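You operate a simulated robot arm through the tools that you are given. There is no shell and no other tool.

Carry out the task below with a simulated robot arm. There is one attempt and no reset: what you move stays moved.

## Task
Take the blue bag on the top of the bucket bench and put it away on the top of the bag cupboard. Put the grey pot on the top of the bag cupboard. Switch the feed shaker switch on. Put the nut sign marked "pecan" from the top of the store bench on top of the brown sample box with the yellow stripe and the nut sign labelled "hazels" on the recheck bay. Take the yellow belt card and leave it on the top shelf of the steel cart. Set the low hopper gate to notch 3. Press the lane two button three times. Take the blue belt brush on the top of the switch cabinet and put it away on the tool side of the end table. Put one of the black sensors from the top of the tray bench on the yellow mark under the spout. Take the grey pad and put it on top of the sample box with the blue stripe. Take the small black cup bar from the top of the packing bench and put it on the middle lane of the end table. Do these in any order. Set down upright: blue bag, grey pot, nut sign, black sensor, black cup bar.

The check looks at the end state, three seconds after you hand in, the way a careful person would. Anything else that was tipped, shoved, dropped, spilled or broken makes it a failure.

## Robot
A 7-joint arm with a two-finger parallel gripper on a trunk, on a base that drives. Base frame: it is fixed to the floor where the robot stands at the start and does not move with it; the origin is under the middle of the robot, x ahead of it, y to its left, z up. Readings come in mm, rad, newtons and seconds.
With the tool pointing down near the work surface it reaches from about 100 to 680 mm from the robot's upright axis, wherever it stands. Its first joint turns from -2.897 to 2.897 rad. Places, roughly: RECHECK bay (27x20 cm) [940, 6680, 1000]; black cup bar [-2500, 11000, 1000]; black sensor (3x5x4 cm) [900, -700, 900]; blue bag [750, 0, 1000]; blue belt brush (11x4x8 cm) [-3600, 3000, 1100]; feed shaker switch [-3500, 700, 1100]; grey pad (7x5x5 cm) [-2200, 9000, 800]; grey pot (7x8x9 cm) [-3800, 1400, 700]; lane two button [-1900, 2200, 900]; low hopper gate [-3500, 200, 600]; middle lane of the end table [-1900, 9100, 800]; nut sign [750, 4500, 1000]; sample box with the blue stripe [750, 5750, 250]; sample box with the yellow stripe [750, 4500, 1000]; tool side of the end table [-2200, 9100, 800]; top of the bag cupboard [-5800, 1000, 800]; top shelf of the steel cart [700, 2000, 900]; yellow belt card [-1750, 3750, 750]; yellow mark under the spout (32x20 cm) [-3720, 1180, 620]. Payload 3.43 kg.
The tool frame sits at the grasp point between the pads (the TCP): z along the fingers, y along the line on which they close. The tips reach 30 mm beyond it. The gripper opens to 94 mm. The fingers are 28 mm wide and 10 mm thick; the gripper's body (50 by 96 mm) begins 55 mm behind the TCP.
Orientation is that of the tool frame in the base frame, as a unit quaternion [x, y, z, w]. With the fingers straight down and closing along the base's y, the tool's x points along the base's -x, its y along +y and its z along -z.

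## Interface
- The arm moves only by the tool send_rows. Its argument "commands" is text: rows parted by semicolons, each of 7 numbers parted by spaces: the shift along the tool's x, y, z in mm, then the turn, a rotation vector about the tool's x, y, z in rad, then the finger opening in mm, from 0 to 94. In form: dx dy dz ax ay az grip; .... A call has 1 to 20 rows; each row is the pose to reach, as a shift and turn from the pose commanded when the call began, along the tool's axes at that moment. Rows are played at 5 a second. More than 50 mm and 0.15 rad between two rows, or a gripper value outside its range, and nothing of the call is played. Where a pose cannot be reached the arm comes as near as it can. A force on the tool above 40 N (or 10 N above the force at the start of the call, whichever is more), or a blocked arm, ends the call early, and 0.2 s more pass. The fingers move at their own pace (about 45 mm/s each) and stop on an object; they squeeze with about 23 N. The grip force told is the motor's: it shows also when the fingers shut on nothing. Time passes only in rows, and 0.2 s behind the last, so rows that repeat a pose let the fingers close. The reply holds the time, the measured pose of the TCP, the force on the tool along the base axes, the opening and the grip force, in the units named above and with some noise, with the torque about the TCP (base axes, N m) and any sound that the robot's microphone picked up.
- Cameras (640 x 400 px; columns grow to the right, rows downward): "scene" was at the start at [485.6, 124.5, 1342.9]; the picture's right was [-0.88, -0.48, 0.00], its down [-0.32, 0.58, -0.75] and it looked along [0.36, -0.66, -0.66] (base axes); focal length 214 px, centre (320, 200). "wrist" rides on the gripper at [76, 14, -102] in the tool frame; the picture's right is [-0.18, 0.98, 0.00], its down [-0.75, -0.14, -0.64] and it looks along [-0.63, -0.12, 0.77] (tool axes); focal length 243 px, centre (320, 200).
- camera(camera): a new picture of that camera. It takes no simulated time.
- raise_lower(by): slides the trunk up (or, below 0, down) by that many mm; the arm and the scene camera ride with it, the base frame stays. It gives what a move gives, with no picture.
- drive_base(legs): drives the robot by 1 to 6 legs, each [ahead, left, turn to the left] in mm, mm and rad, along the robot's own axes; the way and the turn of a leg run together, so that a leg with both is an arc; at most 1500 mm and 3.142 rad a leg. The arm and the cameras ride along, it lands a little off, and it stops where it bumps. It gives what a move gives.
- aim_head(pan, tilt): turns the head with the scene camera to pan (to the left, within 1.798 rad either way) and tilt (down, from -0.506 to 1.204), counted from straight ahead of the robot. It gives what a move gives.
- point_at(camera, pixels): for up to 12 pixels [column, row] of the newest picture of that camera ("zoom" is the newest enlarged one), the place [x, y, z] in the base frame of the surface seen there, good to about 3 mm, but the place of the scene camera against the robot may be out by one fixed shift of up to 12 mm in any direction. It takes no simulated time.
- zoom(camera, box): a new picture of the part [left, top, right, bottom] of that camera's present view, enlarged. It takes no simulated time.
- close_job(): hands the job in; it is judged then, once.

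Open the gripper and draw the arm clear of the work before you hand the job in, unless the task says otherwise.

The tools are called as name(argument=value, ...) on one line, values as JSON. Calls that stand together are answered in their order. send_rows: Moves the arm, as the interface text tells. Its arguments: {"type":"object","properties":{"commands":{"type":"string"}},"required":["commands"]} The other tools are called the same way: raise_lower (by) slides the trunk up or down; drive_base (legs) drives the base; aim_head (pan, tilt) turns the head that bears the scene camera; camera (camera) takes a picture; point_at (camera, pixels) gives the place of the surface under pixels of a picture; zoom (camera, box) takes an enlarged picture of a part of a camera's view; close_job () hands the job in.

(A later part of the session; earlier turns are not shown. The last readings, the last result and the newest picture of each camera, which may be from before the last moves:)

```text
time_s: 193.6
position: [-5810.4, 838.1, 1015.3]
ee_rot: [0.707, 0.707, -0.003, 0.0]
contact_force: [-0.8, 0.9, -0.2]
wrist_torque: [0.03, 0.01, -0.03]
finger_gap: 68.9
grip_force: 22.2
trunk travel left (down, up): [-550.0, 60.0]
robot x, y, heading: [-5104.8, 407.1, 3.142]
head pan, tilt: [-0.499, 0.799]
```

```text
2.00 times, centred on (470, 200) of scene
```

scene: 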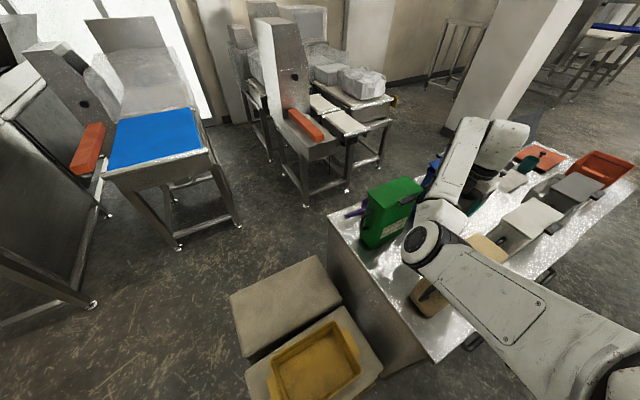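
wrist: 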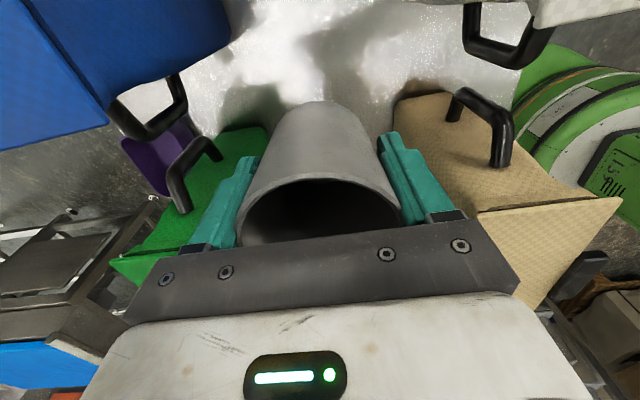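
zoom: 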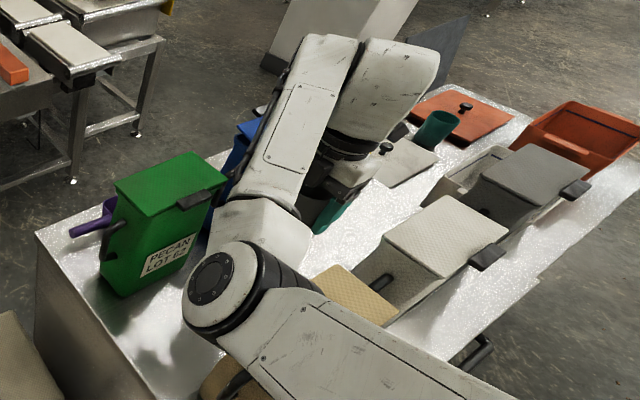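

The forearm would come too close to the tan bag in this spot. I change the plan: put the pot at the front, between the tan and white bags near (−5615,841), reached from the aisle side. First I raise the arm and back away.

send_rows(commands="0 0 -30 0 0 0 50; 0 0 -65 0 0 0 50; 0 0 -100 0 0 0 50; 0 0 -140 0 0 0 50; 0 0 -180 0 0 0 50; 0 0 -220 0 0 0 50")

drive_base(legs=[[-500, 0, 0]])

raise_lower(by=-150)

drive_base(legs=[[0, 0, 0.87]])

```text
time_s: 195.0
position: [-5808.0, 839.7, 1237.4]
ee_rot: [0.707, 0.707, -0.003, 0.0]
contact_force: [-0.4, -0.4, -0.1]
wrist_torque: [0.01, 0.02, 0.01]
finger_gap: 68.8
grip_force: 23.0
trunk travel left (down, up): [-550.0, 60.0]
robot x, y, heading: [-5107.6, 410.5, 3.14]
head pan, tilt: [-0.499, 0.799]
```

```text
time_s: 197.9
position: [-5303.5, 838.1, 1236.1]
ee_rot: [0.707, 0.707, -0.003, -0.001]
contact_force: [0.4, -0.3, -0.7]
wrist_torque: [-0.02, -0.04, 0.01]
finger_gap: 69.0
grip_force: 22.8
trunk travel left (down, up): [-550.0, 60.0]
robot x, y, heading: [-4604.1, 405.9, 3.146]
head pan, tilt: [-0.499, 0.799]
```

```text
time_s: 199.7
position: [-5304.6, 838.0, 1086.3]
ee_rot: [0.707, 0.707, -0.003, 0.0]
contact_force: [0.3, -1.4, -0.1]
wrist_torque: [0.01, 0.0, 0.0]
finger_gap: 69.2
grip_force: 23.2
trunk travel left (down, up): [-400.0, 210.0]
robot x, y, heading: [-4606.2, 406.2, 3.142]
head pan, tilt: [-0.499, 0.799]
```

```text
time_s: 202.4
position: [-5382.8, 141.9, 1087.3]
ee_rot: [0.34, 0.941, -0.003, 0.001]
contact_force: [-0.2, -0.3, 0.0]
wrist_torque: [0.0, -0.02, 0.01]
finger_gap: 68.9
grip_force: 23.3
trunk travel left (down, up): [-400.0, 210.0]
robot x, y, heading: [-4601.5, 404.3, -2.258]
head pan, tilt: [-0.499, 0.799]
```

Now I turn the tool by about 140° so that the fingers close along y with the camera on the aisle side.

send_rows(commands="0 0 0 0 0 0.136 50; 0 0 0 0 0 0.272 50; 0 0 0 0 0 0.408 50; 0 0 0 0 0 0.544 50; 0 0 0 0 0 0.68 50; 0 0 0 0 0 0.816 50; 0 0 0 0 0 0.952 50; 0 0 0 0 0 1.088 50; 0 0 0 0 0 1.224 50; 0 0 0 0 0 1.36 50; 0 0 0 0 0 1.496 50; 0 0 0 0 0 1.632 50; 0 0 0 0 0 1.768 50; 0 0 0 0 0 1.904 50; 0 0 0 0 0 2.04 50; 0 0 0 0 0 2.176 50; 0 0 0 0 0 2.312 50; 0 0 0 0 0 2.449 50; 0 0 0 0 0 2.449 50")

camera(camera="wrist")

```text
time_s: 206.4
position: [-5384.1, 141.0, 1088.0]
ee_rot: [1.0, 0.0, 0.0, 0.004]
contact_force: [0.0, -0.1, -0.9]
wrist_torque: [0.03, -0.02, -0.02]
finger_gap: 68.9
grip_force: 22.5
trunk travel left (down, up): [-400.0, 210.0]
robot x, y, heading: [-4603.8, 405.5, -2.264]
head pan, tilt: [-0.499, 0.799]
```

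```text
taken
```

wrist: 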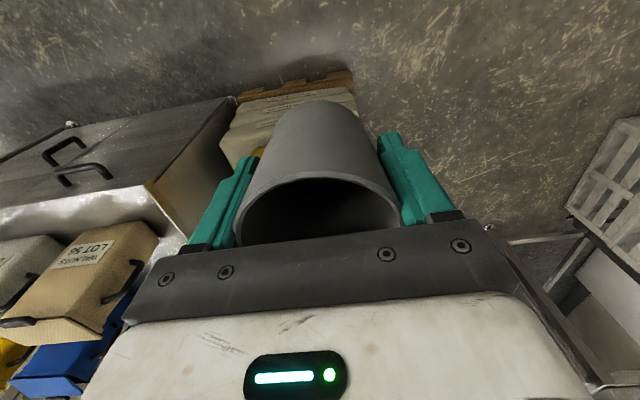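

The tool is set. I drive so that the pot comes just in front of the gap between tan and white bags, about 40 mm short.

drive_base(legs=[[-418, -593, 0]])

camera(camera="wrist")

aim_head(pan=-0.9, tilt=0.7)

camera(camera="scene")

```text
time_s: 210.3
position: [-5566.9, 842.9, 1086.1]
ee_rot: [1.0, -0.002, 0.0, 0.003]
contact_force: [0.6, 0.0, 0.1]
wrist_torque: [0.0, 0.01, -0.03]
finger_gap: 68.9
grip_force: 22.8
trunk travel left (down, up): [-400.0, 210.0]
robot x, y, heading: [-4784.7, 1106.8, -2.27]
head pan, tilt: [-0.499, 0.799]
```

```text
taken
```

wrist: 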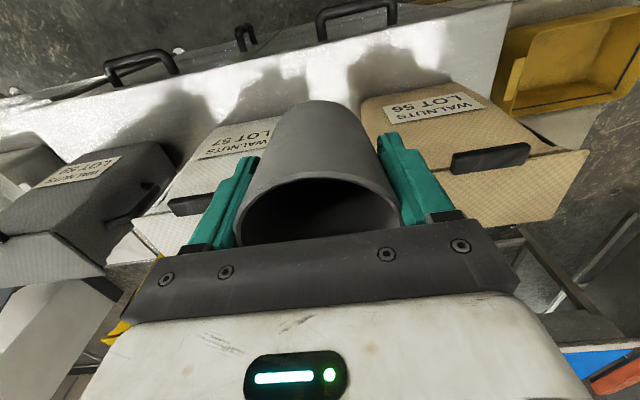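

```text
time_s: 211.2
position: [-5566.9, 843.1, 1085.6]
ee_rot: [1.0, -0.001, 0.0, 0.004]
contact_force: [-1.0, -0.2, 0.1]
wrist_torque: [0.0, -0.01, 0.0]
finger_gap: 68.8
grip_force: 22.8
trunk travel left (down, up): [-400.0, 210.0]
robot x, y, heading: [-4786.5, 1104.3, -2.271]
head pan, tilt: [-0.901, 0.7]
```

```text
taken
```

scene: 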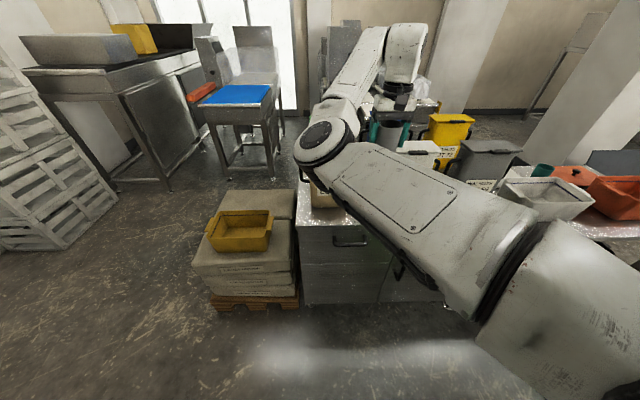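

I measure the front edge, the tan and white bags' faces and bars in this wrist picture.

point_at(camera="wrist", pixels=[[330, 60], [420, 45], [370, 100], [435, 105], [235, 140], [278, 122], [490, 150], [455, 165], [195, 207], [170, 205], [240, 78], [385, 128]])

zoom(camera="wrist", box=[150, 0, 550, 240])

```text
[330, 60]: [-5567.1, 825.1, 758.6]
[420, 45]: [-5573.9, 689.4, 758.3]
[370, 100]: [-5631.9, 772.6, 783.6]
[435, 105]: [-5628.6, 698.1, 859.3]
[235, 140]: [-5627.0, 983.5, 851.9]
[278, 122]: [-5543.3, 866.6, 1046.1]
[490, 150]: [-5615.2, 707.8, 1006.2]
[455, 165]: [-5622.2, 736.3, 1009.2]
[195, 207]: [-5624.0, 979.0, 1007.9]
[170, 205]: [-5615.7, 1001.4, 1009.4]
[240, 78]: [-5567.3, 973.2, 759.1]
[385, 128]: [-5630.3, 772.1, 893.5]
```

```text
1.60 times, centred on (350, 120) of wrist
```

zoom: 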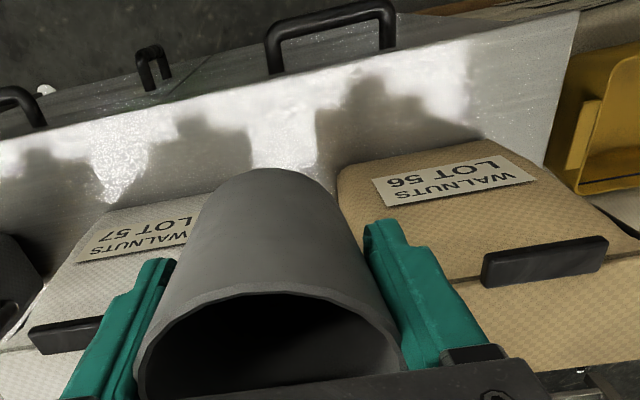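

point_at(camera="scene", pixels=[[325, 140], [310, 165], [335, 180], [345, 90], [365, 60], [400, 50], [400, 90], [380, 180], [430, 210], [500, 260]])

point_at(camera="wrist", pixels=[[330, 52], [330, 48], [330, 44], [270, 66], [270, 62], [270, 58]])

```text
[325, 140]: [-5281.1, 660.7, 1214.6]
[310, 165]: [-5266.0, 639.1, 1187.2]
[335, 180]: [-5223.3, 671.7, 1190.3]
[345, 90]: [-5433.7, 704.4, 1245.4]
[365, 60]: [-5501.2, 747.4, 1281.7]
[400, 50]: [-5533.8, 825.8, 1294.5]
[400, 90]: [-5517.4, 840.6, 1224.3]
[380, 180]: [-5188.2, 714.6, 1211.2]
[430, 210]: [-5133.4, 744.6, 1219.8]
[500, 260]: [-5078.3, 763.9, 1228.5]
```

```text
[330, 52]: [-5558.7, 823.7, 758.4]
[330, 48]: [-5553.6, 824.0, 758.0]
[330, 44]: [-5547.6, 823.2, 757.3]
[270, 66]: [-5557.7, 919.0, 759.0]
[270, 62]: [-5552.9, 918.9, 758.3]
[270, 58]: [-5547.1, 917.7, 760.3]
```

The front edge is at about x=−5545 and the elbow is over the aisle, so this works. I shift 45 mm in and lower the pot to about 20 mm above the top.

send_rows(commands="-22 1 0 0 0 0 50; -45 2 0 0 0 0 50; -45 2 25 0 0 0 50; -45 2 50 0 0 0 50; -45 2 75 0 0 0 50; -45 2 100 0 0 0 50; -45 2 125 0 0 0 50; -45 2 150 0 0 0 50; -45 2 175 0 0 0 50; -45 2 200 0 0 0 50; -45 2 225 0 0 0 50; -45 2 245 0 0 0 50; -45 2 258 0 0 0 50; -45 2 258 0 0 0 50")

camera(camera="wrist")

camera(camera="scene")

```text
time_s: 214.2
position: [-5613.4, 841.1, 832.9]
ee_rot: [1.0, -0.001, -0.002, 0.002]
contact_force: [0.0, -0.6, -0.8]
wrist_torque: [-0.01, 0.0, -0.01]
finger_gap: 68.7
grip_force: 23.0
trunk travel left (down, up): [-400.0, 210.0]
robot x, y, heading: [-4785.0, 1104.7, -2.268]
head pan, tilt: [-0.901, 0.7]
```

```text
taken
```

wrist: 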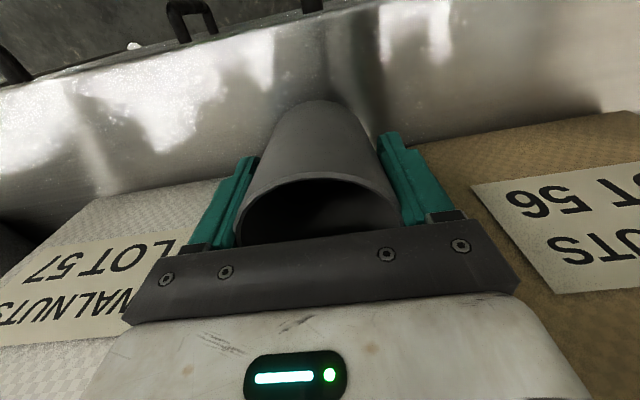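

```text
taken
```

scene: 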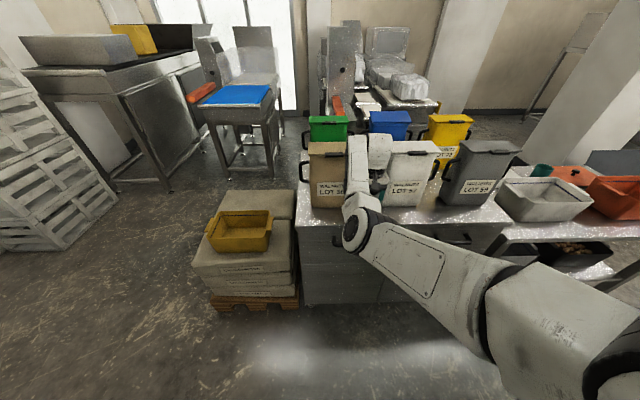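

Everything stays clear. I lower the last 20 mm or so in small steps until it touches.

send_rows(commands="0 0 8 0 0 0 50; 0 0 14 0 0 0 50; 0 0 18 0 0 0 50; 0 0 21 0 0 0 50; 0 0 23 0 0 0 50; 0 0 23 0 0 0 50")

```text
time_s: 215.6
position: [-5621.2, 839.6, 828.8]
ee_rot: [1.0, -0.004, -0.021, 0.006]
contact_force: [3.0, -3.7, 0.6]
wrist_torque: [0.25, 0.2, -0.11]
finger_gap: 69.0
grip_force: 22.8
trunk travel left (down, up): [-400.0, 210.0]
robot x, y, heading: [-4785.6, 1110.2, -2.267]
head pan, tilt: [-0.901, 0.7]
```

The TCP stopped at 828.8 and shifted a little, so something on the arm may be touching. I go back up 10 mm and look closely.

send_rows(commands="0 0 -5 0 0 0 50; 0 0 -10 0 0 0 50")

camera(camera="scene")

zoom(camera="scene", box=[290, 90, 490, 290])

camera(camera="wrist")

```text
time_s: 216.2
position: [-5614.7, 840.5, 826.7]
ee_rot: [1.0, -0.003, -0.011, 0.005]
contact_force: [-0.7, -0.1, -0.7]
wrist_torque: [-0.02, 0.02, -0.01]
finger_gap: 69.0
grip_force: 23.6
trunk travel left (down, up): [-400.0, 210.0]
robot x, y, heading: [-4787.5, 1106.1, -2.27]
head pan, tilt: [-0.901, 0.7]
```

```text
taken
```

scene: 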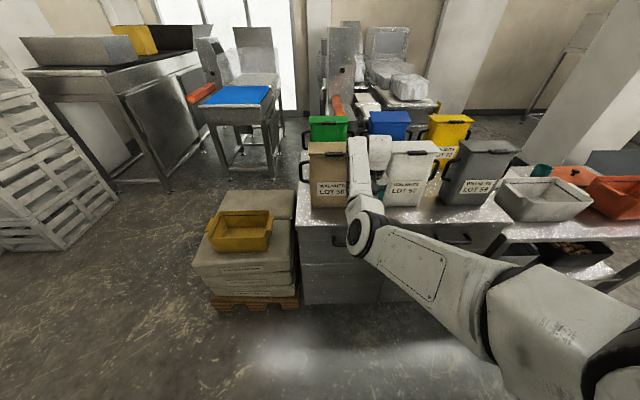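

```text
2.00 times, centred on (390, 190) of scene
```

zoom: 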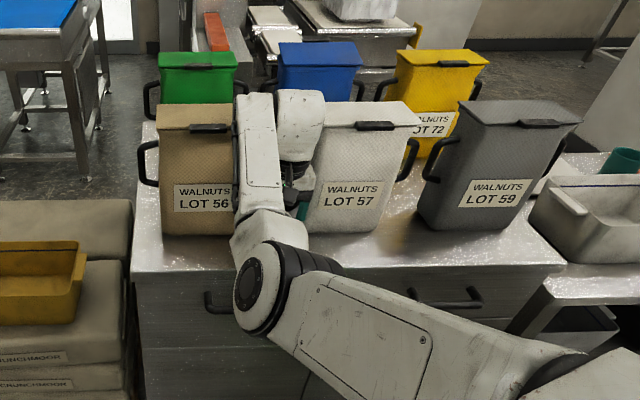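

```text
taken
```

wrist: 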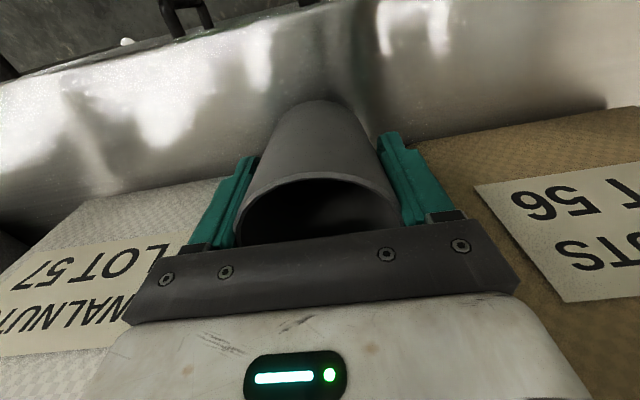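

The elbow is close to the cupboard's front edge and drawer handle. I measure it, then raise the trunk by 200 mm so the elbow gets away and lower the arm again.

point_at(camera="zoom", pixels=[[262, 290], [290, 262], [250, 225], [265, 240], [255, 330], [240, 250], [300, 245], [215, 305], [275, 325]])

raise_lower(by=200)

send_rows(commands="0 0 25 0 0 0 50; 0 0 50 0 0 0 50; 0 0 75 0 0 0 50; 0 0 100 0 0 0 50; 0 0 125 0 0 0 50; 0 0 150 0 0 0 50; 0 0 175 0 0 0 50; 0 0 195 0 0 0 50; 0 0 195 0 0 0 50")

camera(camera="scene")

```text
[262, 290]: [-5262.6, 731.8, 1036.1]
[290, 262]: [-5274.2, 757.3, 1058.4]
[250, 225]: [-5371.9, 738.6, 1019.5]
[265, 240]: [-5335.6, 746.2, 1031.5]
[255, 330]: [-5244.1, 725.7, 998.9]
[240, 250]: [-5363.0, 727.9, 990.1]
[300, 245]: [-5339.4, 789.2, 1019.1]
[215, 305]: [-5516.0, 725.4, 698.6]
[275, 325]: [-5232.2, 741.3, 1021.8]
```

```text
time_s: 218.3
position: [-5612.6, 840.1, 1016.6]
ee_rot: [1.0, -0.001, -0.001, 0.003]
contact_force: [-0.1, -0.5, -0.2]
wrist_torque: [-0.05, 0.01, 0.03]
finger_gap: 69.0
grip_force: 23.1
trunk travel left (down, up): [-600.0, 10.0]
robot x, y, heading: [-4786.1, 1107.3, -2.266]
head pan, tilt: [-0.901, 0.7]
```

```text
time_s: 220.3
position: [-5612.0, 842.0, 838.1]
ee_rot: [1.0, -0.004, -0.009, 0.001]
contact_force: [-0.4, -0.9, -0.1]
wrist_torque: [0.03, -0.02, 0.0]
finger_gap: 69.1
grip_force: 22.8
out of reach, approached as far as the arm can: row 7, 8, 9
trunk travel left (down, up): [-600.0, 10.0]
robot x, y, heading: [-4786.6, 1107.0, -2.266]
head pan, tilt: [-0.901, 0.7]
```

```text
taken
```

scene: 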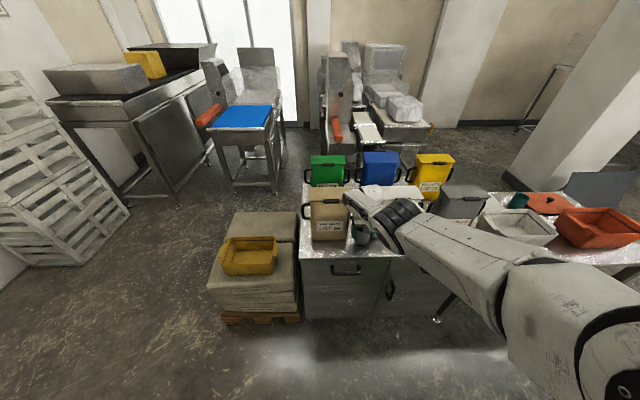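

With the trunk high the arm took a quite different posture. I zoom in to see whether it is near the white bag.

zoom(camera="scene", box=[290, 130, 490, 290])

point_at(camera="zoom", pixels=[[360, 270], [350, 240], [330, 280], [270, 205], [300, 215], [430, 300], [480, 330], [230, 335], [220, 190], [380, 330], [260, 240], [340, 210]])

camera(camera="wrist")

```text
2.50 times, centred on (390, 210) of scene
```

zoom: 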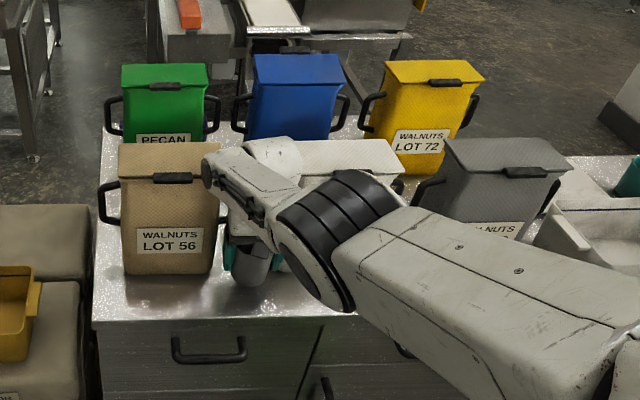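

```text
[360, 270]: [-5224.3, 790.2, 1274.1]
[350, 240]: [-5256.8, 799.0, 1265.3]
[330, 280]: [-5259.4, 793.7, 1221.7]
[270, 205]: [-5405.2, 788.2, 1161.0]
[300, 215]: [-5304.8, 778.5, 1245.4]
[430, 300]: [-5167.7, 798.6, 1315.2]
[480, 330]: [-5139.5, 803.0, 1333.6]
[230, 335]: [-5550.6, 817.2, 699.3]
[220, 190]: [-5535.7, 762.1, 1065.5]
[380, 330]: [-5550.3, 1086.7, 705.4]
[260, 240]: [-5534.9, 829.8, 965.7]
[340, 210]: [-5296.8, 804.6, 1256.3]
```

```text
taken
```

wrist: 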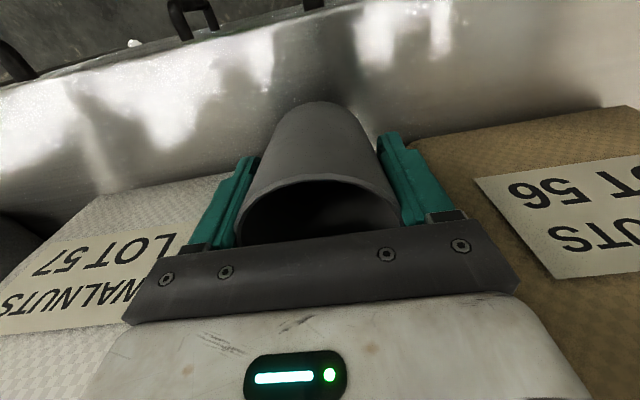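

The wrist is probably what touched the lids (the gap between the tan and white lids is about 105 mm). I raise the arm, return the trunk to nominal, and measure whether the tan and white bags stayed in place.

send_rows(commands="0 0 -35 0 0 0 50; 0 0 -75 0 0 0 50; 0 0 -115 0 0 0 50; 0 0 -155 0 0 0 50; 0 0 -195 0 0 0 50; 0 0 -235 0 0 0 50; 0 0 -265 0 0 0 50")

raise_lower(by=-200)

send_rows(commands="25 0 -30 0 0 0 50; 50 0 -60 0 0 0 50; 60 0 -100 0 0 0 50; 60 0 -140 0 0 0 50; 60 0 -180 0 0 0 50")

camera(camera="wrist")

```text
time_s: 221.9
position: [-5611.5, 842.2, 1103.1]
ee_rot: [1.0, -0.002, 0.001, 0.002]
contact_force: [0.2, -0.8, -1.3]
wrist_torque: [0.0, 0.02, 0.0]
finger_gap: 68.9
grip_force: 23.0
trunk travel left (down, up): [-600.0, 10.0]
robot x, y, heading: [-4785.4, 1103.1, -2.263]
head pan, tilt: [-0.901, 0.7]
```

```text
time_s: 224.1
position: [-5612.0, 843.2, 902.7]
ee_rot: [1.0, -0.001, 0.0, 0.002]
contact_force: [-0.9, 0.4, -1.0]
wrist_torque: [-0.03, 0.01, -0.01]
finger_gap: 68.9
grip_force: 23.3
trunk travel left (down, up): [-400.0, 210.0]
robot x, y, heading: [-4784.4, 1105.8, -2.267]
head pan, tilt: [-0.901, 0.7]
```

```text
time_s: 225.3
position: [-5549.4, 843.4, 1083.4]
ee_rot: [1.0, -0.001, 0.001, 0.002]
contact_force: [-0.6, -0.7, -0.2]
wrist_torque: [0.0, -0.01, 0.01]
finger_gap: 68.9
grip_force: 23.2
trunk travel left (down, up): [-400.0, 210.0]
robot x, y, heading: [-4785.3, 1103.4, -2.265]
head pan, tilt: [-0.901, 0.7]
```

```text
taken
```

wrist: 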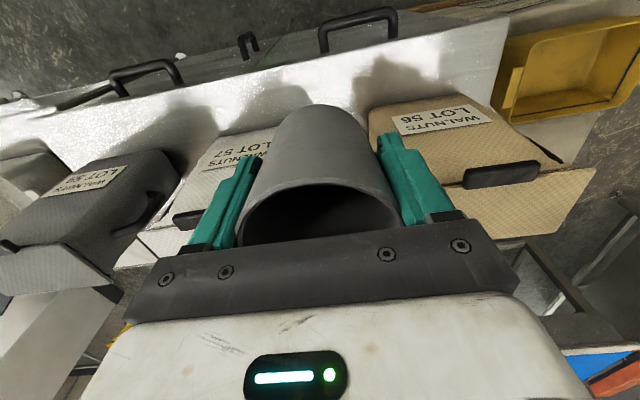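

I measure tan and white features again to see if they moved.

point_at(camera="wrist", pixels=[[375, 118], [382, 150], [470, 180], [535, 168], [440, 118], [560, 160], [590, 172], [235, 155], [185, 220], [500, 105], [445, 145], [205, 180]])

zoom(camera="wrist", box=[340, 60, 640, 260])

```text
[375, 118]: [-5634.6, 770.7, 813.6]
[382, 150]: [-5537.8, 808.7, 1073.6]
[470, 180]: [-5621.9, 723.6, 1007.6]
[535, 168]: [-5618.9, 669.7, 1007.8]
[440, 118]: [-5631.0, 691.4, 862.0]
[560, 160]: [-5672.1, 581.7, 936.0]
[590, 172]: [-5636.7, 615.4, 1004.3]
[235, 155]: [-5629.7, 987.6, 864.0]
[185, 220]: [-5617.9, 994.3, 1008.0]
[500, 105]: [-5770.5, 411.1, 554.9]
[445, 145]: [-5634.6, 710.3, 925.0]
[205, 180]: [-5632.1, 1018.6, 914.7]
```

```text
2.00 times, centred on (490, 160) of wrist
```

zoom: 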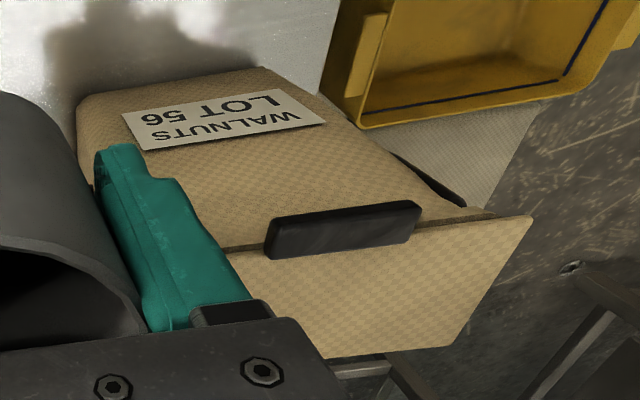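

The bags are where they were. I try again nearer the front edge (x≈−5598) and with the wrist leaned back by about 4.6° so that it clears the lids.

send_rows(commands="-24 1 0 0 -0.04 0 50; -48 2 0 0 -0.08 0 50; -48 2 30 0 -0.08 0 50; -48 2 60 0 -0.08 0 50; -48 2 90 0 -0.08 0 50; -48 2 120 0 -0.08 0 50; -48 2 150 0 -0.08 0 50; -48 2 180 0 -0.08 0 50; -48 2 205 0 -0.08 0 50; -48 2 225 0 -0.08 0 50; -48 2 243 0 -0.08 0 50; -48 2 243 0 -0.08 0 50")

camera(camera="wrist")

zoom(camera="scene", box=[290, 90, 490, 290])

```text
time_s: 227.9
position: [-5601.2, 841.8, 840.4]
ee_rot: [0.999, 0.0, -0.04, 0.003]
contact_force: [0.3, -1.5, -0.9]
wrist_torque: [0.02, -0.01, 0.01]
finger_gap: 68.7
grip_force: 22.4
trunk travel left (down, up): [-400.0, 210.0]
robot x, y, heading: [-4781.5, 1107.2, -2.263]
head pan, tilt: [-0.901, 0.7]
```

```text
taken
```

wrist: 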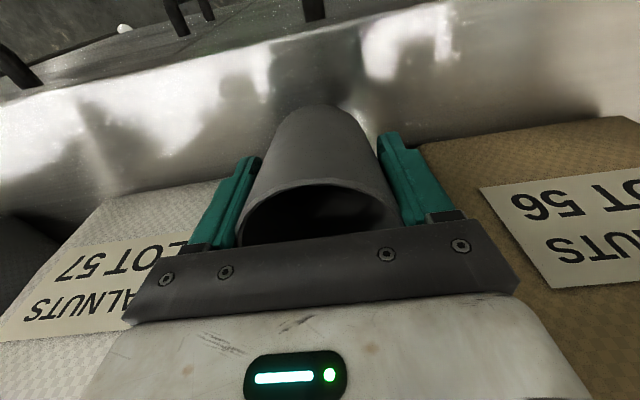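

```text
2.00 times, centred on (390, 190) of scene
```

zoom: 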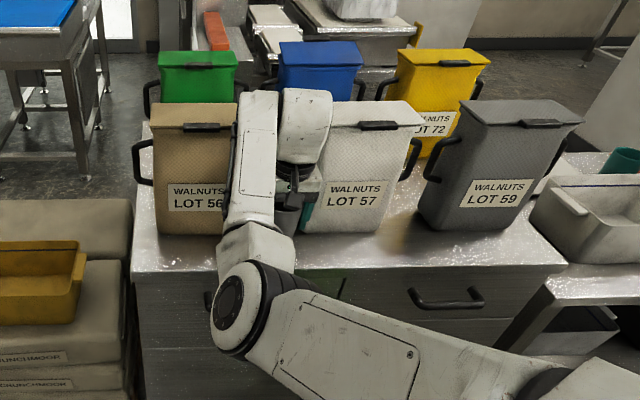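

Clear so far. I lower the last 30 mm in small steps.

send_rows(commands="0.6 0 8 0 0 0 50; 1.2 0 15 0 0 0 50; 1.6 0 20 0 0 0 50; 2 0 25 0 0 0 50; 2.2 0 28 0 0 0 50; 2.2 0 28 0 0 0 50")

```text
time_s: 229.3
position: [-5599.5, 841.3, 812.8]
ee_rot: [0.999, -0.001, -0.04, 0.002]
contact_force: [0.1, 0.3, -0.1]
wrist_torque: [0.01, -0.02, 0.01]
finger_gap: 68.9
grip_force: 23.3
trunk travel left (down, up): [-400.0, 210.0]
robot x, y, heading: [-4786.4, 1104.1, -2.268]
head pan, tilt: [-0.901, 0.7]
```

No obstruction now; I go down a few more millimetres to touch.

send_rows(commands="0.2 0 2 0 0 0 50; 0.3 0 4 0 0 0 50; 0.3 0 4 0 0 0 50")

```text
time_s: 230.1
position: [-5600.2, 840.8, 809.8]
ee_rot: [0.999, -0.002, -0.041, 0.002]
contact_force: [2.2, 0.7, 10.7]
wrist_torque: [-0.06, -0.32, -0.03]
finger_gap: 68.8
grip_force: 22.9
trunk travel left (down, up): [-400.0, 210.0]
robot x, y, heading: [-4784.4, 1103.3, -2.27]
head pan, tilt: [-0.901, 0.7]
```

Touched down (10.7 N). I ease off by 1 mm and open the fingers to 84 mm.

send_rows(commands="0 0 -1.5 0 0 0 50; 0 0 -1.5 0 0 0 72; 0 0 -1.5 0 0 0 78; 0 0 -1.5 0 0 0 84; 0 0 -1.5 0 0 0 84")

camera(camera="wrist")

```text
time_s: 231.3
position: [-5599.6, 841.5, 809.6]
ee_rot: [0.999, -0.001, -0.04, 0.002]
contact_force: [0.3, -0.6, 1.0]
wrist_torque: [0.01, -0.05, 0.02]
finger_gap: 83.9
grip_force: 0.1
trunk travel left (down, up): [-400.0, 210.0]
robot x, y, heading: [-4787.5, 1106.2, -2.266]
head pan, tilt: [-0.901, 0.7]
```

```text
taken
```

wrist: 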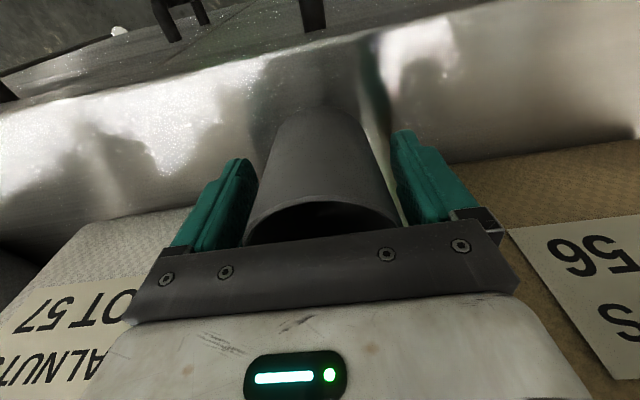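

The pot stands free. I withdraw straight up.

send_rows(commands="-1.2 0 -15 0 0 0 84; -3.2 0 -40 0 0 0 84; -6 0 -75 0 0 0 84; -9 0 -112 0 0 0 84; -12 0 -150 0 0 0 84; -15 0 -190 0 0 0 84; -18 0 -230 0 0 0 84; -20 0 -265 0 0.04 0 84; -20 0 -275 0 0.08 0 84")

camera(camera="wrist")

zoom(camera="scene", box=[290, 90, 490, 290])

```text
time_s: 233.3
position: [-5599.4, 841.7, 1084.6]
ee_rot: [1.0, 0.0, 0.0, 0.004]
contact_force: [0.0, 0.5, 0.5]
wrist_torque: [0.0, 0.02, 0.01]
finger_gap: 83.8
grip_force: 0.0
trunk travel left (down, up): [-400.0, 210.0]
robot x, y, heading: [-4789.1, 1105.1, -2.272]
head pan, tilt: [-0.901, 0.7]
```

```text
taken
```

wrist: 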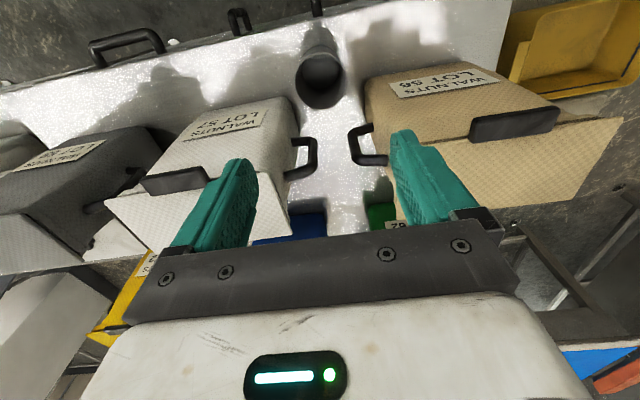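

```text
2.00 times, centred on (390, 190) of scene
```

zoom: 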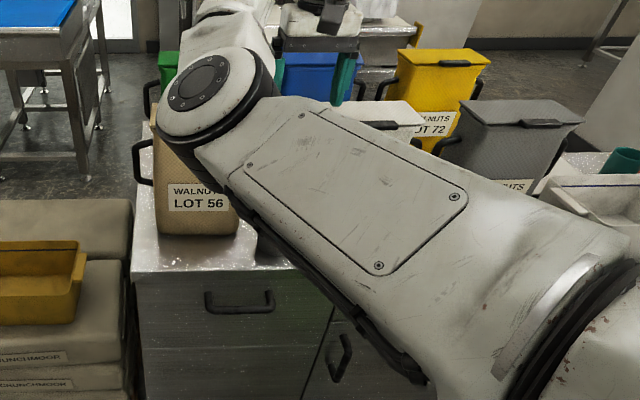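

The pot stands upright at the front of the cupboard. Next is the shaker switch: I back away, draw the arm in and turn its tool back, then turn the robot towards the panel.

drive_base(legs=[[114, 487, 0]])

send_rows(commands="28 -13 0 0 0 -0.12 94; 57 -27 0 0 0 -0.25 94; 86 -40 0 0 0 -0.37 94; 115 -54 0 0 0 -0.5 94; 143 -68 0 0 0 -0.62 94; 172 -81 0 0 0 -0.74 94; 201 -95 0 0 0 -0.87 94; 201 -95 0 0 0 -0.87 94")

drive_base(legs=[[0, 0, 1.5], [0, 0, 1.55]])

aim_head(pan=-0.5, tilt=0.4)

camera(camera="scene")

```text
time_s: 236.3
position: [-5293.8, 436.5, 1083.8]
ee_rot: [1.0, 0.0, 0.001, 0.003]
contact_force: [0.2, 0.5, -0.1]
wrist_torque: [0.0, -0.01, 0.0]
finger_gap: 83.9
grip_force: 0.1
trunk travel left (down, up): [-400.0, 210.0]
robot x, y, heading: [-4481.5, 702.9, -2.266]
head pan, tilt: [-0.901, 0.7]
```

```text
time_s: 238.1
position: [-5091.6, 531.3, 1083.8]
ee_rot: [0.907, 0.422, -0.001, 0.002]
contact_force: [0.4, 0.4, 0.2]
wrist_torque: [0.01, 0.02, 0.0]
finger_gap: 93.7
grip_force: 0.0
trunk travel left (down, up): [-400.0, 210.0]
robot x, y, heading: [-4481.5, 704.6, -2.262]
head pan, tilt: [-0.901, 0.7]
```

```text
time_s: 245.9
position: [-3859.4, 829.4, 1084.9]
ee_rot: [-0.388, 0.922, 0.002, 0.001]
contact_force: [0.6, 0.2, -0.1]
wrist_torque: [0.01, 0.01, -0.05]
finger_gap: 94.0
grip_force: 0.1
trunk travel left (down, up): [-400.0, 210.0]
robot x, y, heading: [-4479.6, 702.0, 0.807]
head pan, tilt: [-0.901, 0.7]
```

```text
time_s: 246.8
position: [-3859.1, 829.6, 1085.2]
ee_rot: [-0.389, 0.921, 0.003, 0.001]
contact_force: [1.2, -0.1, -0.1]
wrist_torque: [0.0, 0.01, 0.0]
finger_gap: 94.1
grip_force: 0.0
trunk travel left (down, up): [-400.0, 210.0]
robot x, y, heading: [-4480.5, 700.8, 0.805]
head pan, tilt: [-0.499, 0.4]
```

```text
taken
```

scene: 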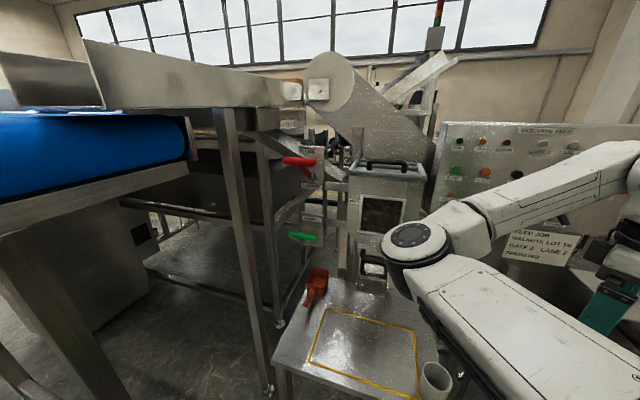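

camera(camera="wrist")

aim_head(pan=-1.1, tilt=0.3)

camera(camera="scene")

```text
taken
```

wrist: 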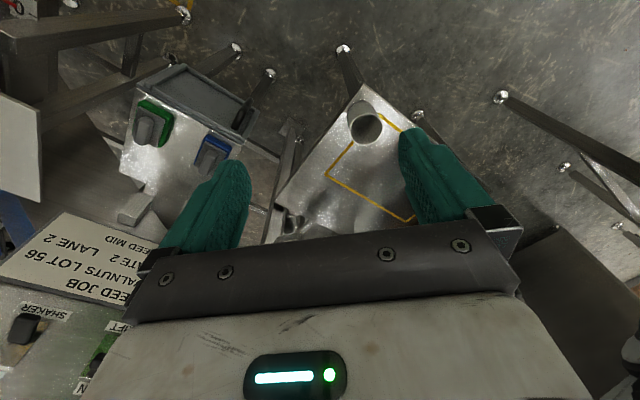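

```text
time_s: 247.8
position: [-3859.9, 829.9, 1083.3]
ee_rot: [-0.388, 0.922, 0.002, 0.001]
contact_force: [-1.3, -0.7, -0.1]
wrist_torque: [-0.03, 0.02, 0.03]
finger_gap: 94.2
grip_force: 0.0
trunk travel left (down, up): [-400.0, 210.0]
robot x, y, heading: [-4481.0, 704.4, 0.809]
head pan, tilt: [-1.1, 0.3]
```

```text
taken
```

scene: 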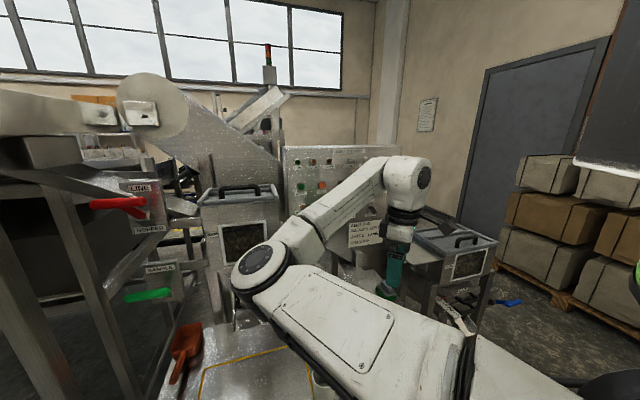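

The wrist view shows the SHAKER lever at (25,328) and LIFT at (100,355). I measure these with the wrist camera.

zoom(camera="wrist", box=[0, 200, 200, 400])

point_at(camera="wrist", pixels=[[22, 325], [35, 318], [15, 340], [40, 340], [50, 315], [10, 290], [100, 355], [120, 345], [75, 310], [160, 120], [210, 155], [5, 370]])

```text
2.00 times, centred on (100, 300) of wrist
```

zoom: 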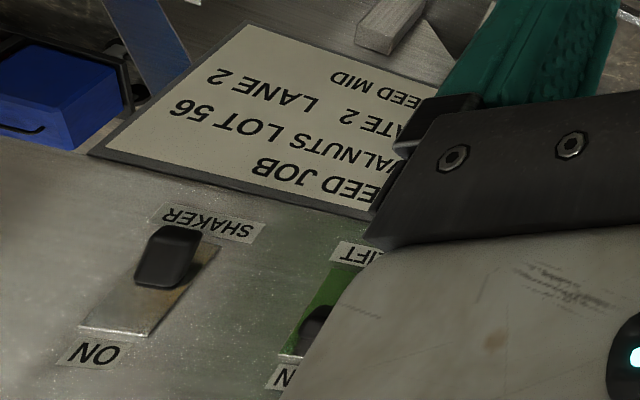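

```text
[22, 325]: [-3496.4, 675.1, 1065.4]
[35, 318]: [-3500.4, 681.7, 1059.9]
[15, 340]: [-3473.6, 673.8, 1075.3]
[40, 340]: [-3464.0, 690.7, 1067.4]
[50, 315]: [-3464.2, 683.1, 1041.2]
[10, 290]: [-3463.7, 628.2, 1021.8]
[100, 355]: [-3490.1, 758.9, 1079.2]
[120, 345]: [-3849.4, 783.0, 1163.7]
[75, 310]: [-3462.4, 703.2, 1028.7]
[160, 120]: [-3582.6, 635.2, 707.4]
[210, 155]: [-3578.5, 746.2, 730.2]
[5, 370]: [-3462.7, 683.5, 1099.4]
```

The lever is at about y=679, z≈1063, protruding to x≈−3500 from the panel at −3464; ON is above it. I'll take it with horizontal fingers and slide it up. First I shift the base so the panel is straight out from the arm.

drive_base(legs=[[-146, -230, 0]])

send_rows(commands="0 0 0 0 0 0.135 60; 0 0 0 0 0 0.27 60; 0 0 0 0 0 0.405 60; 0 0 0 0 0 0.54 60; 0 0 0 0 0 0.675 60; 0 0 0 0 0 0.807 60; 0 0 0 0 0 0.807 60")

```text
time_s: 249.8
position: [-3793.6, 562.8, 1083.6]
ee_rot: [-0.389, 0.921, 0.003, 0.001]
contact_force: [-0.5, 0.6, 0.0]
wrist_torque: [-0.02, -0.01, -0.02]
finger_gap: 94.2
grip_force: 0.1
trunk travel left (down, up): [-400.0, 210.0]
robot x, y, heading: [-4419.9, 438.6, 0.805]
head pan, tilt: [-1.1, 0.3]
```

```text
time_s: 251.3
position: [-3793.6, 563.6, 1084.0]
ee_rot: [0.006, 1.0, 0.002, 0.0]
contact_force: [-0.4, -0.4, -1.1]
wrist_torque: [0.0, 0.02, 0.0]
finger_gap: 59.9
grip_force: 0.1
trunk travel left (down, up): [-400.0, 210.0]
robot x, y, heading: [-4414.1, 438.6, 0.802]
head pan, tilt: [-1.1, 0.3]
```

Now I pitch the tool from pointing down to pointing along +x, while moving towards y≈684.

send_rows(commands="-6 11 1 0 -0.14 0 60; -12 22 2 0 -0.28 0 60; -18 33 3 0 -0.42 0 60; -24 44 4 0 -0.56 0 60; -30 55 5 0 -0.7 0 60; -36 66 6 0 -0.84 0 60; -42 77 7 0 -0.98 0 60; -48 88 8 0 -1.12 0 60; -54 99 9 0 -1.26 0 60; -60 110 10 0 -1.4 0 60; -66 118 12 0 -1.5 0 60; -70 120 14 0 -1.5708 0 60; -70 120 14 0 -1.5708 0 60")

camera(camera="wrist")

camera(camera="scene")

```text
time_s: 254.2
position: [-3721.1, 683.0, 1071.5]
ee_rot: [0.005, 0.707, -0.003, 0.708]
contact_force: [0.0, 1.3, -0.8]
wrist_torque: [-0.02, -0.01, -0.02]
finger_gap: 60.1
grip_force: 0.1
out of reach, approached as far as the arm can: row 9
trunk travel left (down, up): [-400.0, 210.0]
robot x, y, heading: [-4415.3, 437.7, 0.801]
head pan, tilt: [-1.1, 0.3]
```

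```text
taken
```

wrist: 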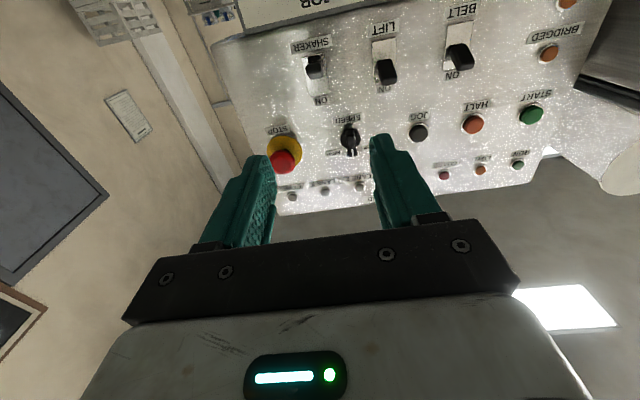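

```text
taken
```

scene: 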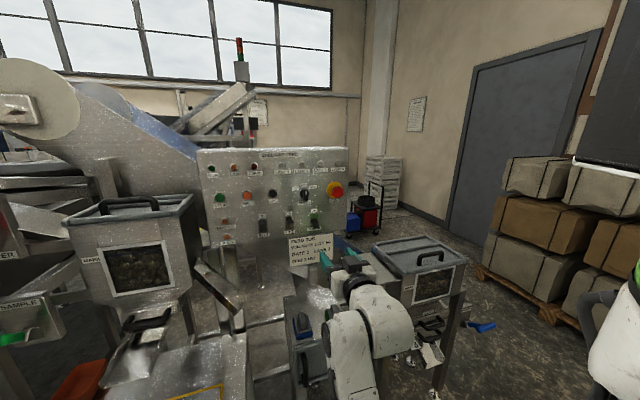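

The fingers point at the panel; SHAKER lever is at (315,67) in the upside-down wrist view and the red STOP is at (283,155), which I must keep clear of. I measure them.

point_at(camera="wrist", pixels=[[314, 62], [308, 75], [322, 73], [315, 80], [313, 50], [318, 92], [385, 72], [283, 158], [349, 138], [365, 60], [340, 60]])

zoom(camera="wrist", box=[260, 20, 420, 180])

```text
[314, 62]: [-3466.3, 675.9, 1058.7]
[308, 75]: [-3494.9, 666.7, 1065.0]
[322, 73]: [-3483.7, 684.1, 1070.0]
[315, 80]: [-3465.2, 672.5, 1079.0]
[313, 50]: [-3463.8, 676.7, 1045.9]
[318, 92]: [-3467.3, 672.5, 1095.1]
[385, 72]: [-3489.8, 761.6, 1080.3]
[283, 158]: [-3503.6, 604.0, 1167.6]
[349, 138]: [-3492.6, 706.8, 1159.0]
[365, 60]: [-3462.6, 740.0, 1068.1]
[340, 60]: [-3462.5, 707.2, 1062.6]
```

```text
2.50 times, centred on (340, 100) of wrist
```

zoom: 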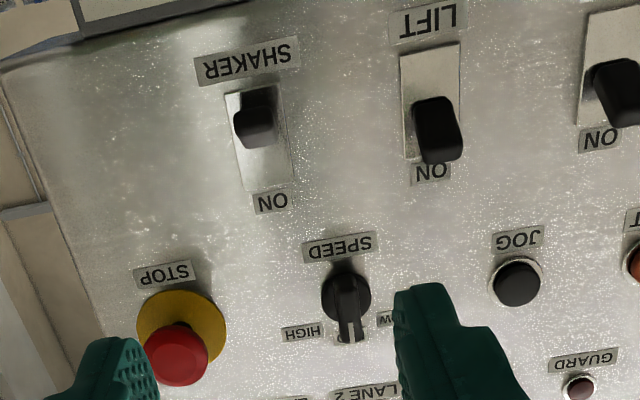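

The lever centre is y≈676, z≈1064, tip at x≈−3497. I advance to about 40 mm short of it, aligned.

send_rows(commands="3 -2 40 0 0 0 60; 6 -4 80 0 0 0 60; 9 -6 120 0 0 0 60; 9 -7 155 0 0 0 60; 9 -7 155 0 0 0 60")

camera(camera="wrist")

```text
time_s: 255.3
position: [-3567.2, 674.6, 1063.1]
ee_rot: [0.006, 0.707, -0.002, 0.707]
contact_force: [-0.8, 0.5, -0.7]
wrist_torque: [0.01, 0.01, 0.01]
finger_gap: 60.1
grip_force: 0.1
trunk travel left (down, up): [-400.0, 210.0]
robot x, y, heading: [-4418.2, 434.9, 0.804]
head pan, tilt: [-1.1, 0.3]
```

```text
taken
```

wrist: 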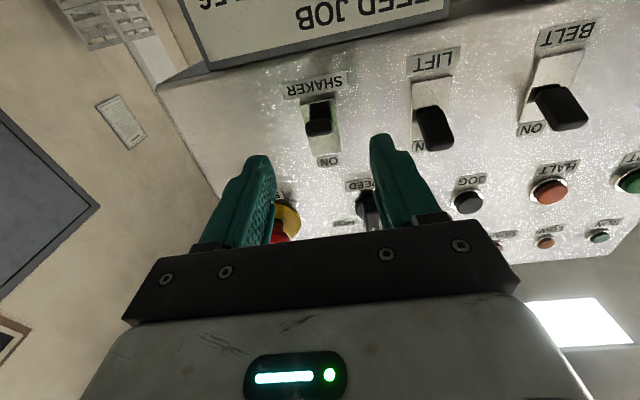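

Aligned. I advance so the fingertips straddle the lever.

send_rows(commands="0 0 25 0 0 0 60; 0 0 45 0 0 0 60; 0 0 60 0 0 0 60; 0 0 60 0 0 0 60")

camera(camera="wrist")

```text
time_s: 256.4
position: [-3508.4, 673.1, 1062.4]
ee_rot: [0.005, 0.707, -0.003, 0.707]
contact_force: [-0.5, 0.8, 0.1]
wrist_torque: [0.02, 0.01, -0.04]
finger_gap: 60.0
grip_force: 0.0
trunk travel left (down, up): [-400.0, 210.0]
robot x, y, heading: [-4416.0, 433.1, 0.807]
head pan, tilt: [-1.1, 0.3]
```

```text
taken
```

wrist: 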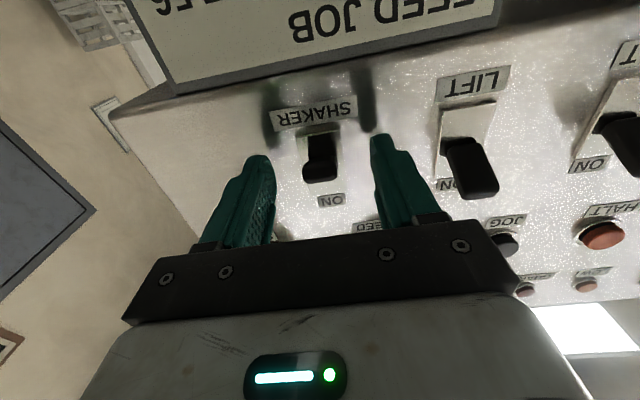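

The lever (320,155) is between the fingers. I check its exact place against the fingers before closing.

point_at(camera="wrist", pixels=[[320, 145], [320, 172], [305, 165], [335, 160], [321, 180], [328, 195], [262, 170], [380, 150]])

```text
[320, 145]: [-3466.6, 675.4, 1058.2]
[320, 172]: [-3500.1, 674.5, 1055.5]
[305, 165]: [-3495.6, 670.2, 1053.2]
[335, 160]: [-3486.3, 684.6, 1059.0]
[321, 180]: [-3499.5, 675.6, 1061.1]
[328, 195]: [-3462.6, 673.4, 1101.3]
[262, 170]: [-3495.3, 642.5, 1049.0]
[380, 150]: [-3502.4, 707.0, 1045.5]
```

The fingers cover the lever in height. I close on it gently, then slide it up.

send_rows(commands="0 0 0 0 0 0 40; 0 0 0 0 0 0 20; 0 0 0 0 0 0 14; 0 0 0 0 0 0 14")

send_rows(commands="-5 0 0 0 0 0 14; -10 0 0 0 0 0 14; -15 0 0 0 0 0 14; -20 0 0 0 0 0 14; -25 0 0 0 0 0 14; -28 0 0 0 0 0 14")

camera(camera="wrist")

```text
time_s: 257.4
position: [-3507.3, 672.7, 1061.4]
ee_rot: [0.005, 0.707, -0.001, 0.707]
contact_force: [0.8, -0.9, 1.1]
wrist_torque: [-0.43, -0.05, 0.88]
finger_gap: 20.3
grip_force: 41.5
trunk travel left (down, up): [-400.0, 210.0]
robot x, y, heading: [-4415.5, 434.1, 0.803]
head pan, tilt: [-1.1, 0.3]
```

```text
time_s: 258.5
position: [-3509.0, 673.2, 1080.6]
ee_rot: [0.005, 0.712, -0.003, 0.702]
contact_force: [-3.9, -1.5, -2.7]
wrist_torque: [-0.34, 0.15, 1.06]
finger_gap: 20.0
grip_force: 45.2
trunk travel left (down, up): [-400.0, 210.0]
robot x, y, heading: [-4415.1, 437.1, 0.806]
head pan, tilt: [-1.1, 0.3]
stopped in row 5: the force on the tool passed its limit at 44 N (the readings are from after the stop); the commanded pose is now the measured one
```

```text
taken
```

wrist: 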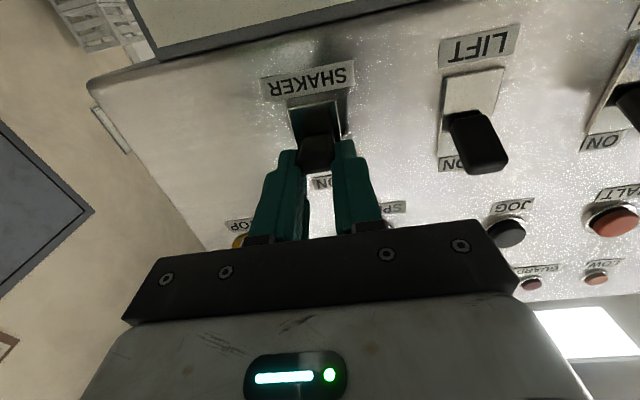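

The lever moved up about 19 mm to a hard stop. I open the fingers, back off and look whether it rests at ON like the others.

send_rows(commands="0 0 0 0 0 0 40; 0 0 0 0 0 0 60; 0 0 0 0 0 0 60")

send_rows(commands="0 0 -30 0 0 0 60; 0 0 -70 0 0 0 60; 0 0 -110 0 0 0 60; 0 0 -150 0 0 0 60; 0 0 -190 0 0 0 60")

camera(camera="wrist")

zoom(camera="scene", box=[190, 130, 370, 270])

```text
time_s: 259.3
position: [-3508.2, 673.8, 1080.4]
ee_rot: [0.005, 0.711, -0.002, 0.703]
contact_force: [0.2, -0.9, 0.1]
wrist_torque: [-0.03, 0.02, 0.03]
finger_gap: 60.0
grip_force: 0.1
trunk travel left (down, up): [-400.0, 210.0]
robot x, y, heading: [-4417.2, 434.4, 0.806]
head pan, tilt: [-1.1, 0.3]
```

```text
time_s: 260.5
position: [-3697.2, 675.1, 1086.1]
ee_rot: [0.005, 0.711, -0.002, 0.703]
contact_force: [0.6, 0.2, -0.7]
wrist_torque: [0.01, 0.01, 0.03]
finger_gap: 60.0
grip_force: 0.0
trunk travel left (down, up): [-400.0, 210.0]
robot x, y, heading: [-4417.0, 436.5, 0.805]
head pan, tilt: [-1.1, 0.3]
```

```text
taken
```

wrist: 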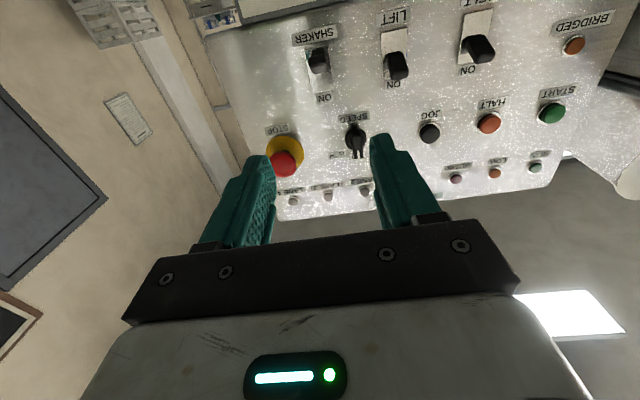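

```text
2.86 times, centred on (280, 200) of scene
```

zoom: 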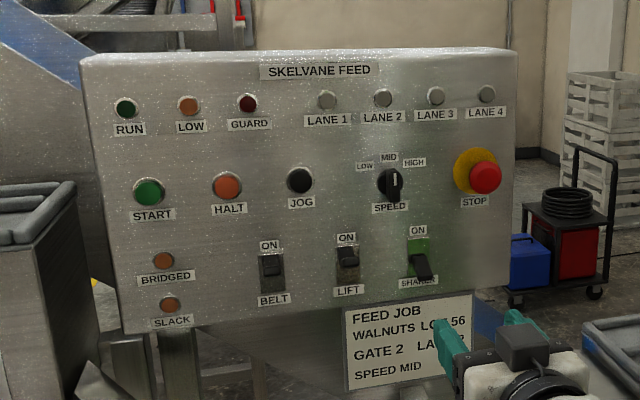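

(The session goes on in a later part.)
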